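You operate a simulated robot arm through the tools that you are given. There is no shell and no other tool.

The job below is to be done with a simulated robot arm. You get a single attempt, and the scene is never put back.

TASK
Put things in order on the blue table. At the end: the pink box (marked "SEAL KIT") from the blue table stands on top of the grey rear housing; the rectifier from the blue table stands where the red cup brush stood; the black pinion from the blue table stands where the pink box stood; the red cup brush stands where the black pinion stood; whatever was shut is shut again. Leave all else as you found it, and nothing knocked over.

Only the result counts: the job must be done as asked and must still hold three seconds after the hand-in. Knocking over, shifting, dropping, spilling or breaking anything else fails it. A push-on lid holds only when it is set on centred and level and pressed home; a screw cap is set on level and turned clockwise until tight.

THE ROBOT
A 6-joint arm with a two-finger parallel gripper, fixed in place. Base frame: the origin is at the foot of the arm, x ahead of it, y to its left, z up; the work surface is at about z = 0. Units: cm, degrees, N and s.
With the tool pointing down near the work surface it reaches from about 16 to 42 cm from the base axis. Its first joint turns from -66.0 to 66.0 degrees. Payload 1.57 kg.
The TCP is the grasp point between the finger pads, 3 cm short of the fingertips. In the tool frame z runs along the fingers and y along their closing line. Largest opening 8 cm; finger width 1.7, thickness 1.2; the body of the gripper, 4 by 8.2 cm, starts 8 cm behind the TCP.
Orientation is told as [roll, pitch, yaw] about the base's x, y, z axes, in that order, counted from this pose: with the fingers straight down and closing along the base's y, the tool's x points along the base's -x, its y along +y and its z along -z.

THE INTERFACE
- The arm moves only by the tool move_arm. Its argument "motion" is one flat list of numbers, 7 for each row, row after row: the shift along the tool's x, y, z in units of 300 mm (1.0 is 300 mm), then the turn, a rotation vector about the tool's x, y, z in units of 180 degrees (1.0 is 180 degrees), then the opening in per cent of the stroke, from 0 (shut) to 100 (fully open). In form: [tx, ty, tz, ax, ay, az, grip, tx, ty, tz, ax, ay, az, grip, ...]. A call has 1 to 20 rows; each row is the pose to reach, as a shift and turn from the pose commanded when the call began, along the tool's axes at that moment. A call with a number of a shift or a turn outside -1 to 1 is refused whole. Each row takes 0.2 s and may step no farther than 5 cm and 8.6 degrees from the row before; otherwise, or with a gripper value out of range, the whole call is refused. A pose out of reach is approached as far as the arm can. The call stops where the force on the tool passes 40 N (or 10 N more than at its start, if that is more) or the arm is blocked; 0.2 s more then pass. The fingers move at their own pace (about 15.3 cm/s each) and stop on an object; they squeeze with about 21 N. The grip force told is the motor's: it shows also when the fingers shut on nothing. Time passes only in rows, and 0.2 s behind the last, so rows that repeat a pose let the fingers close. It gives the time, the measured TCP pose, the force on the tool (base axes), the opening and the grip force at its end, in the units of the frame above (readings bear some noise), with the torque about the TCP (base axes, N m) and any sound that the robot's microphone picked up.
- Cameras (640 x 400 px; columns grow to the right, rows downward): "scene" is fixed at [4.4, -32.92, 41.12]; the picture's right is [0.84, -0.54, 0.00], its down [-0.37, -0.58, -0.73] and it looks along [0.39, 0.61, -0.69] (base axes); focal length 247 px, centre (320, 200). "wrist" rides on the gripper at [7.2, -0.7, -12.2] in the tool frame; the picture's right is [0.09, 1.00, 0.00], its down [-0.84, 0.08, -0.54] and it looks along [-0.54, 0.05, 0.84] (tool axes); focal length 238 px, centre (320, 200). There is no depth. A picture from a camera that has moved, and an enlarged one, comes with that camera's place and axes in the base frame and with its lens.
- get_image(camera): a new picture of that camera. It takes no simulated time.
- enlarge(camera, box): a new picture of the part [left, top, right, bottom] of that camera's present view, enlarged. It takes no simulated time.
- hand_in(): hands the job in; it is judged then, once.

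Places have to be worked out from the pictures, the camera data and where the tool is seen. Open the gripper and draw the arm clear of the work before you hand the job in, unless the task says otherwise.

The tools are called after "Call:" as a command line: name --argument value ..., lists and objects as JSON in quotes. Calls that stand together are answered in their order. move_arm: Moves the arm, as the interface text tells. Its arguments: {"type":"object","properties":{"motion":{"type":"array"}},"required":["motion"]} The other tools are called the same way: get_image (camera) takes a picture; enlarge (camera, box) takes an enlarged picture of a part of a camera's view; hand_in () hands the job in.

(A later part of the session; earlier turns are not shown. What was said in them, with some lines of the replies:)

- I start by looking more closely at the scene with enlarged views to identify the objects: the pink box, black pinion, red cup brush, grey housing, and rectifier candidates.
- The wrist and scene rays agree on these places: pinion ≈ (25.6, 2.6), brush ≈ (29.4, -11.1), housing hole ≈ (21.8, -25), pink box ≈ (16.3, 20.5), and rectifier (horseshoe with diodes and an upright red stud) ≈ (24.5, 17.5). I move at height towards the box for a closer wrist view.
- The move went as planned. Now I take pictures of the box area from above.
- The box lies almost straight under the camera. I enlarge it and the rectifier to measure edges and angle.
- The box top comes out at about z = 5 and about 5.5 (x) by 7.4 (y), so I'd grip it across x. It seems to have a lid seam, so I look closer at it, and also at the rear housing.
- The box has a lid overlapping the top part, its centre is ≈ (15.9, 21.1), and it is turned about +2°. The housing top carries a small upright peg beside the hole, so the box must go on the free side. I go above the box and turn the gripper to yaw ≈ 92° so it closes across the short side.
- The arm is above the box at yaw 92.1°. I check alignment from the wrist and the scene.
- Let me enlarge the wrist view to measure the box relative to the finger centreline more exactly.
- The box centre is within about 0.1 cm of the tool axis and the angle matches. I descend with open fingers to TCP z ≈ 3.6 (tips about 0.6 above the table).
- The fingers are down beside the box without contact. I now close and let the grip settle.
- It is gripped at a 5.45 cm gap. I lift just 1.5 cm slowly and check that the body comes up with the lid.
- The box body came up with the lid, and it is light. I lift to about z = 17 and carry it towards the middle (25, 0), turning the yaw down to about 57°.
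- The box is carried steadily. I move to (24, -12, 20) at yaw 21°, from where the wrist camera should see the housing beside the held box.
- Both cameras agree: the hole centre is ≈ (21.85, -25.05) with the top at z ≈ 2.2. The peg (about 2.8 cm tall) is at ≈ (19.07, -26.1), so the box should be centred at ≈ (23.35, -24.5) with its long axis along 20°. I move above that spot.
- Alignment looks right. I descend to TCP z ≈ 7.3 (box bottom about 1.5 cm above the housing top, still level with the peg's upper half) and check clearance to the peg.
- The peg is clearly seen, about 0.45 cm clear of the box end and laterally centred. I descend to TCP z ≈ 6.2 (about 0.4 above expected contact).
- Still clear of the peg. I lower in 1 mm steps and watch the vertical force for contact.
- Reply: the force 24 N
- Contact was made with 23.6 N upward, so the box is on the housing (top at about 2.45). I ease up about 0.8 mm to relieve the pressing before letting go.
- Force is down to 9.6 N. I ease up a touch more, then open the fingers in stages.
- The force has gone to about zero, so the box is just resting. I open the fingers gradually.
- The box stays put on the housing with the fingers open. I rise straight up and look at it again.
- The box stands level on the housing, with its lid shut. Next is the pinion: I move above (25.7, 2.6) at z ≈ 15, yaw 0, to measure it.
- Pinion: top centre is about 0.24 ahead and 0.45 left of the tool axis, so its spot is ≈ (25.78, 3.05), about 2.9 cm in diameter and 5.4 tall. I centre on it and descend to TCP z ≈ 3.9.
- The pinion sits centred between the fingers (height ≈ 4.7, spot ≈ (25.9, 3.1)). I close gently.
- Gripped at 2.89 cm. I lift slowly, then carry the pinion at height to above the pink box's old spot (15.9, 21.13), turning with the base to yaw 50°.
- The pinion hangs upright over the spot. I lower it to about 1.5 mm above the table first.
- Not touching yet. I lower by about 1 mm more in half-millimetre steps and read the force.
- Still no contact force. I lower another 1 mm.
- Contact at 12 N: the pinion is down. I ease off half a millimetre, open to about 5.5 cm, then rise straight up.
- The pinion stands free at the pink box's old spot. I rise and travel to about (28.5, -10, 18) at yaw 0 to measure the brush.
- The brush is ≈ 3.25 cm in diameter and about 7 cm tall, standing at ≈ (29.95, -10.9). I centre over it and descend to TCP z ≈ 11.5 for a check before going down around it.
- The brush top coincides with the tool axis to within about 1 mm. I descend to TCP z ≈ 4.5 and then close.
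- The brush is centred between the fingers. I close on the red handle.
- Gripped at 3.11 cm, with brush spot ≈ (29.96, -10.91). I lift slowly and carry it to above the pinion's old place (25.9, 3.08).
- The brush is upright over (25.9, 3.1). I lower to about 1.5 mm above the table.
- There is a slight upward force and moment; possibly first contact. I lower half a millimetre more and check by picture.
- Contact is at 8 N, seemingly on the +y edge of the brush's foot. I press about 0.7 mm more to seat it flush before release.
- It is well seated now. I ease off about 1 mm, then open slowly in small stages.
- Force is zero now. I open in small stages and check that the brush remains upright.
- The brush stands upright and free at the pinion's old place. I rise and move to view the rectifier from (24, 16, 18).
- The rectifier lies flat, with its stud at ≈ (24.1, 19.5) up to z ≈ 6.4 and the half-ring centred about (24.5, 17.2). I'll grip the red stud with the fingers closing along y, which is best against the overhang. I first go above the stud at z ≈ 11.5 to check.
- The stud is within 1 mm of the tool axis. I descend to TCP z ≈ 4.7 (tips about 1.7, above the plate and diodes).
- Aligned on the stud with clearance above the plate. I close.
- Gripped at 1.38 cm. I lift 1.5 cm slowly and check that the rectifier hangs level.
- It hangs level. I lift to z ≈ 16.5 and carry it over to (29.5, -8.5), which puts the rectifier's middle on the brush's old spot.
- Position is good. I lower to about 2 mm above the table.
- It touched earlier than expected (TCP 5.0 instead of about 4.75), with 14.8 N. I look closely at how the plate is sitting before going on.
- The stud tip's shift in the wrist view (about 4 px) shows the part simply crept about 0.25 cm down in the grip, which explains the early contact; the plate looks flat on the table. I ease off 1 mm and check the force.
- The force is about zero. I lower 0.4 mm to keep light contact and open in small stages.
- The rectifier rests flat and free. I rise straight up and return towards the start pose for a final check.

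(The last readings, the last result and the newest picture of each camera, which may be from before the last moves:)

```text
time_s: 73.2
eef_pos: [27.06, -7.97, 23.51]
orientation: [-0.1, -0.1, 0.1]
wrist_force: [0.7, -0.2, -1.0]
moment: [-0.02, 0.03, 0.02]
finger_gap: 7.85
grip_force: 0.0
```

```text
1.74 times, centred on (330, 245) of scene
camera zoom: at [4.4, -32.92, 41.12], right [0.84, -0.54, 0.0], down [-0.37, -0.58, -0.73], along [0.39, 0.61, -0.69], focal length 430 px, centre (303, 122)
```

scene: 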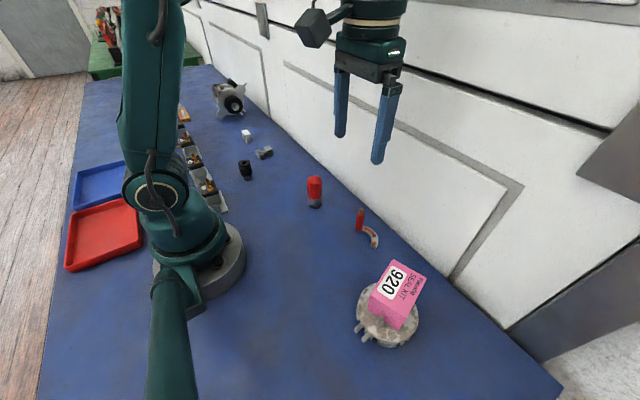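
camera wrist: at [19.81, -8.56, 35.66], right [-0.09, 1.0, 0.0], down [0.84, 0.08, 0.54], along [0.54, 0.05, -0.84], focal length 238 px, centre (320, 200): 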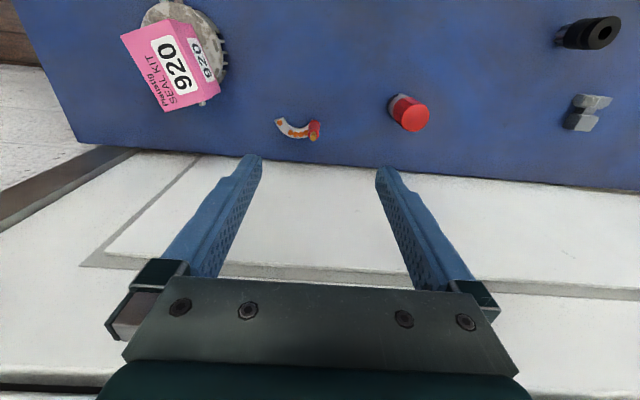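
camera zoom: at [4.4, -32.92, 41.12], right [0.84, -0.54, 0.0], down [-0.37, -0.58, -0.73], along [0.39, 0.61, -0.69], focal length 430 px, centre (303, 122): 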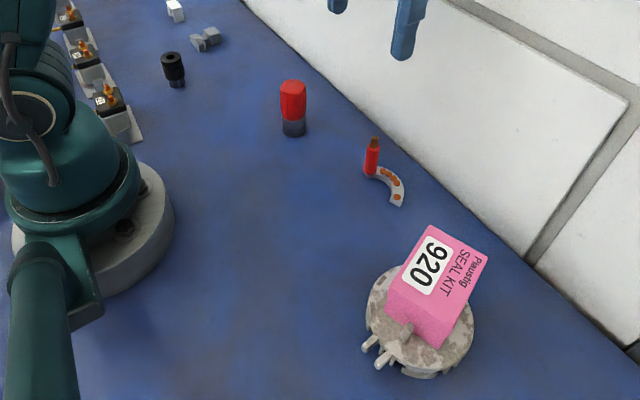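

All four objects appear in their places. I make a last check that the housing did not move and that the box and its lid are level, using the same crop as at the start.

Call:
enlarge --camera "scene" --box '[345, 270, 430, 355]'

Call:
enlarge --camera "wrist" --box '[110, 0, 250, 120]'

Call:
enlarge --camera "scene" --box '[210, 120, 330, 210]'

Call:
enlarge --camera "scene" --box '[330, 190, 410, 260]'

```text
4.71 times, centred on (388, 312) of scene
camera zoom: at [4.4, -32.92, 41.12], right [0.84, -0.54, 0.0], down [-0.37, -0.58, -0.73], along [0.39, 0.61, -0.69], focal length 1163 px, centre (2, -329)
```

zoom: 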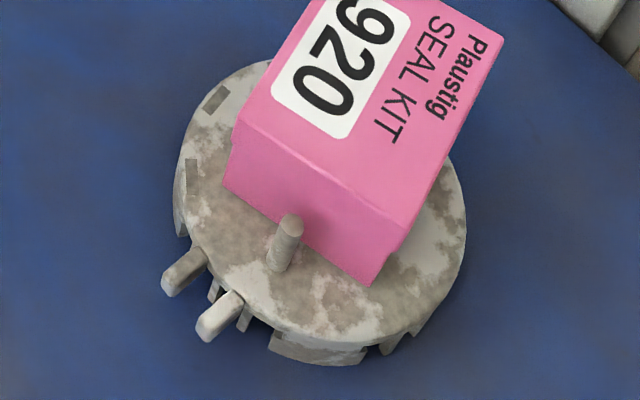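

```text
3.33 times, centred on (180, 60) of wrist
camera zoom: at [19.81, -8.56, 35.66], right [-0.09, 1.0, 0.0], down [0.84, 0.08, 0.54], along [0.54, 0.05, -0.84], focal length 794 px, centre (787, 667)
```

zoom: 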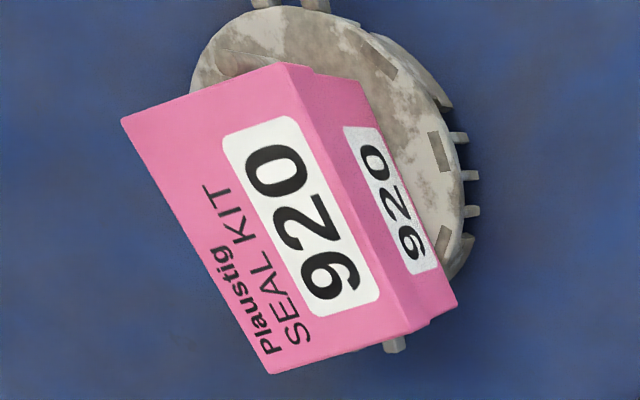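

```text
4.44 times, centred on (270, 165) of scene
camera zoom: at [4.4, -32.92, 41.12], right [0.84, -0.54, 0.0], down [-0.37, -0.58, -0.73], along [0.39, 0.61, -0.69], focal length 1098 px, centre (542, 356)
```

zoom: 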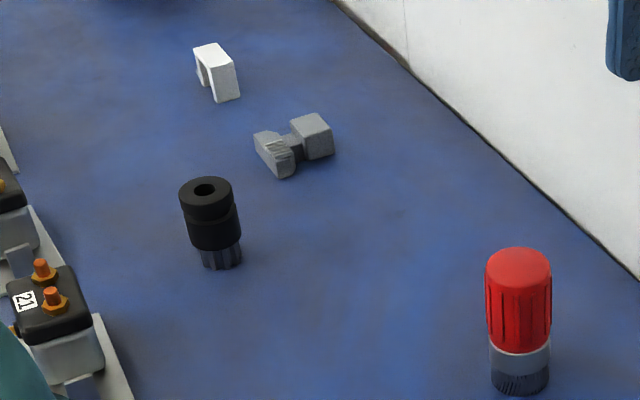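

```text
5.71 times, centred on (370, 225) of scene
camera zoom: at [4.4, -32.92, 41.12], right [0.84, -0.54, 0.0], down [-0.37, -0.58, -0.73], along [0.39, 0.61, -0.69], focal length 1412 px, centre (34, 57)
```

zoom: 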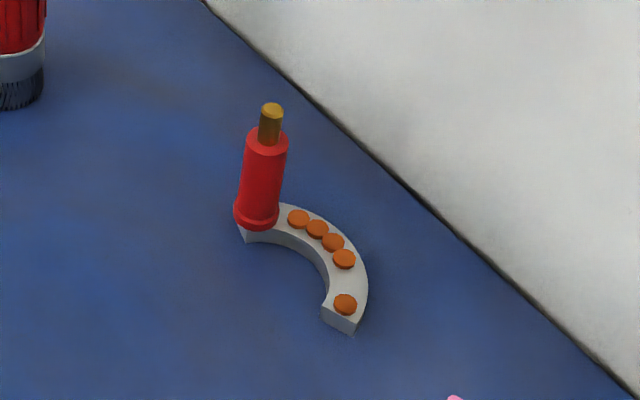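

The housing's lugs are at the same pixels as at the start, the box sits flat with its lid on, and the pinion, brush and rectifier stand upright at their places. The arm is clear with the gripper open, so I hand in.

Call:
hand_in

```text
The job is handed in.
```

The job is handed in, and the last pictures showed everything where you asked. I don't have a verdict on it.

| Object | Now stands | Notes |
|---|---|---|
| Pink box ("SEAL KIT") | On top of the grey rear housing | Flat, with its lid still on. It sits about 1.6 cm off the housing's centre because an upright peg on top is in the way. |
| Black pinion | Where the pink box stood | Upright, within about 1 mm of the measured spot. |
| Red cup brush | Where the black pinion stood | Upright, within about 1 mm of the measured spot. |
| Rectifier | Where the red cup brush stood | Lying flat as before. It is much wider than the brush, so I put the middle of its footprint on the brush's spot. |

- **Which part is the rectifier:** I took it to be the half-ring with the orange diodes and the red stud. Nothing on the table was labelled as such.
- **Nothing else moved:** Compared with the starting pictures, the housing, the white part and the grey part beside it had not moved. Nothing was knocked over.
- **Arm:** It is back near its starting pose, clear of the work, with the gripper open.
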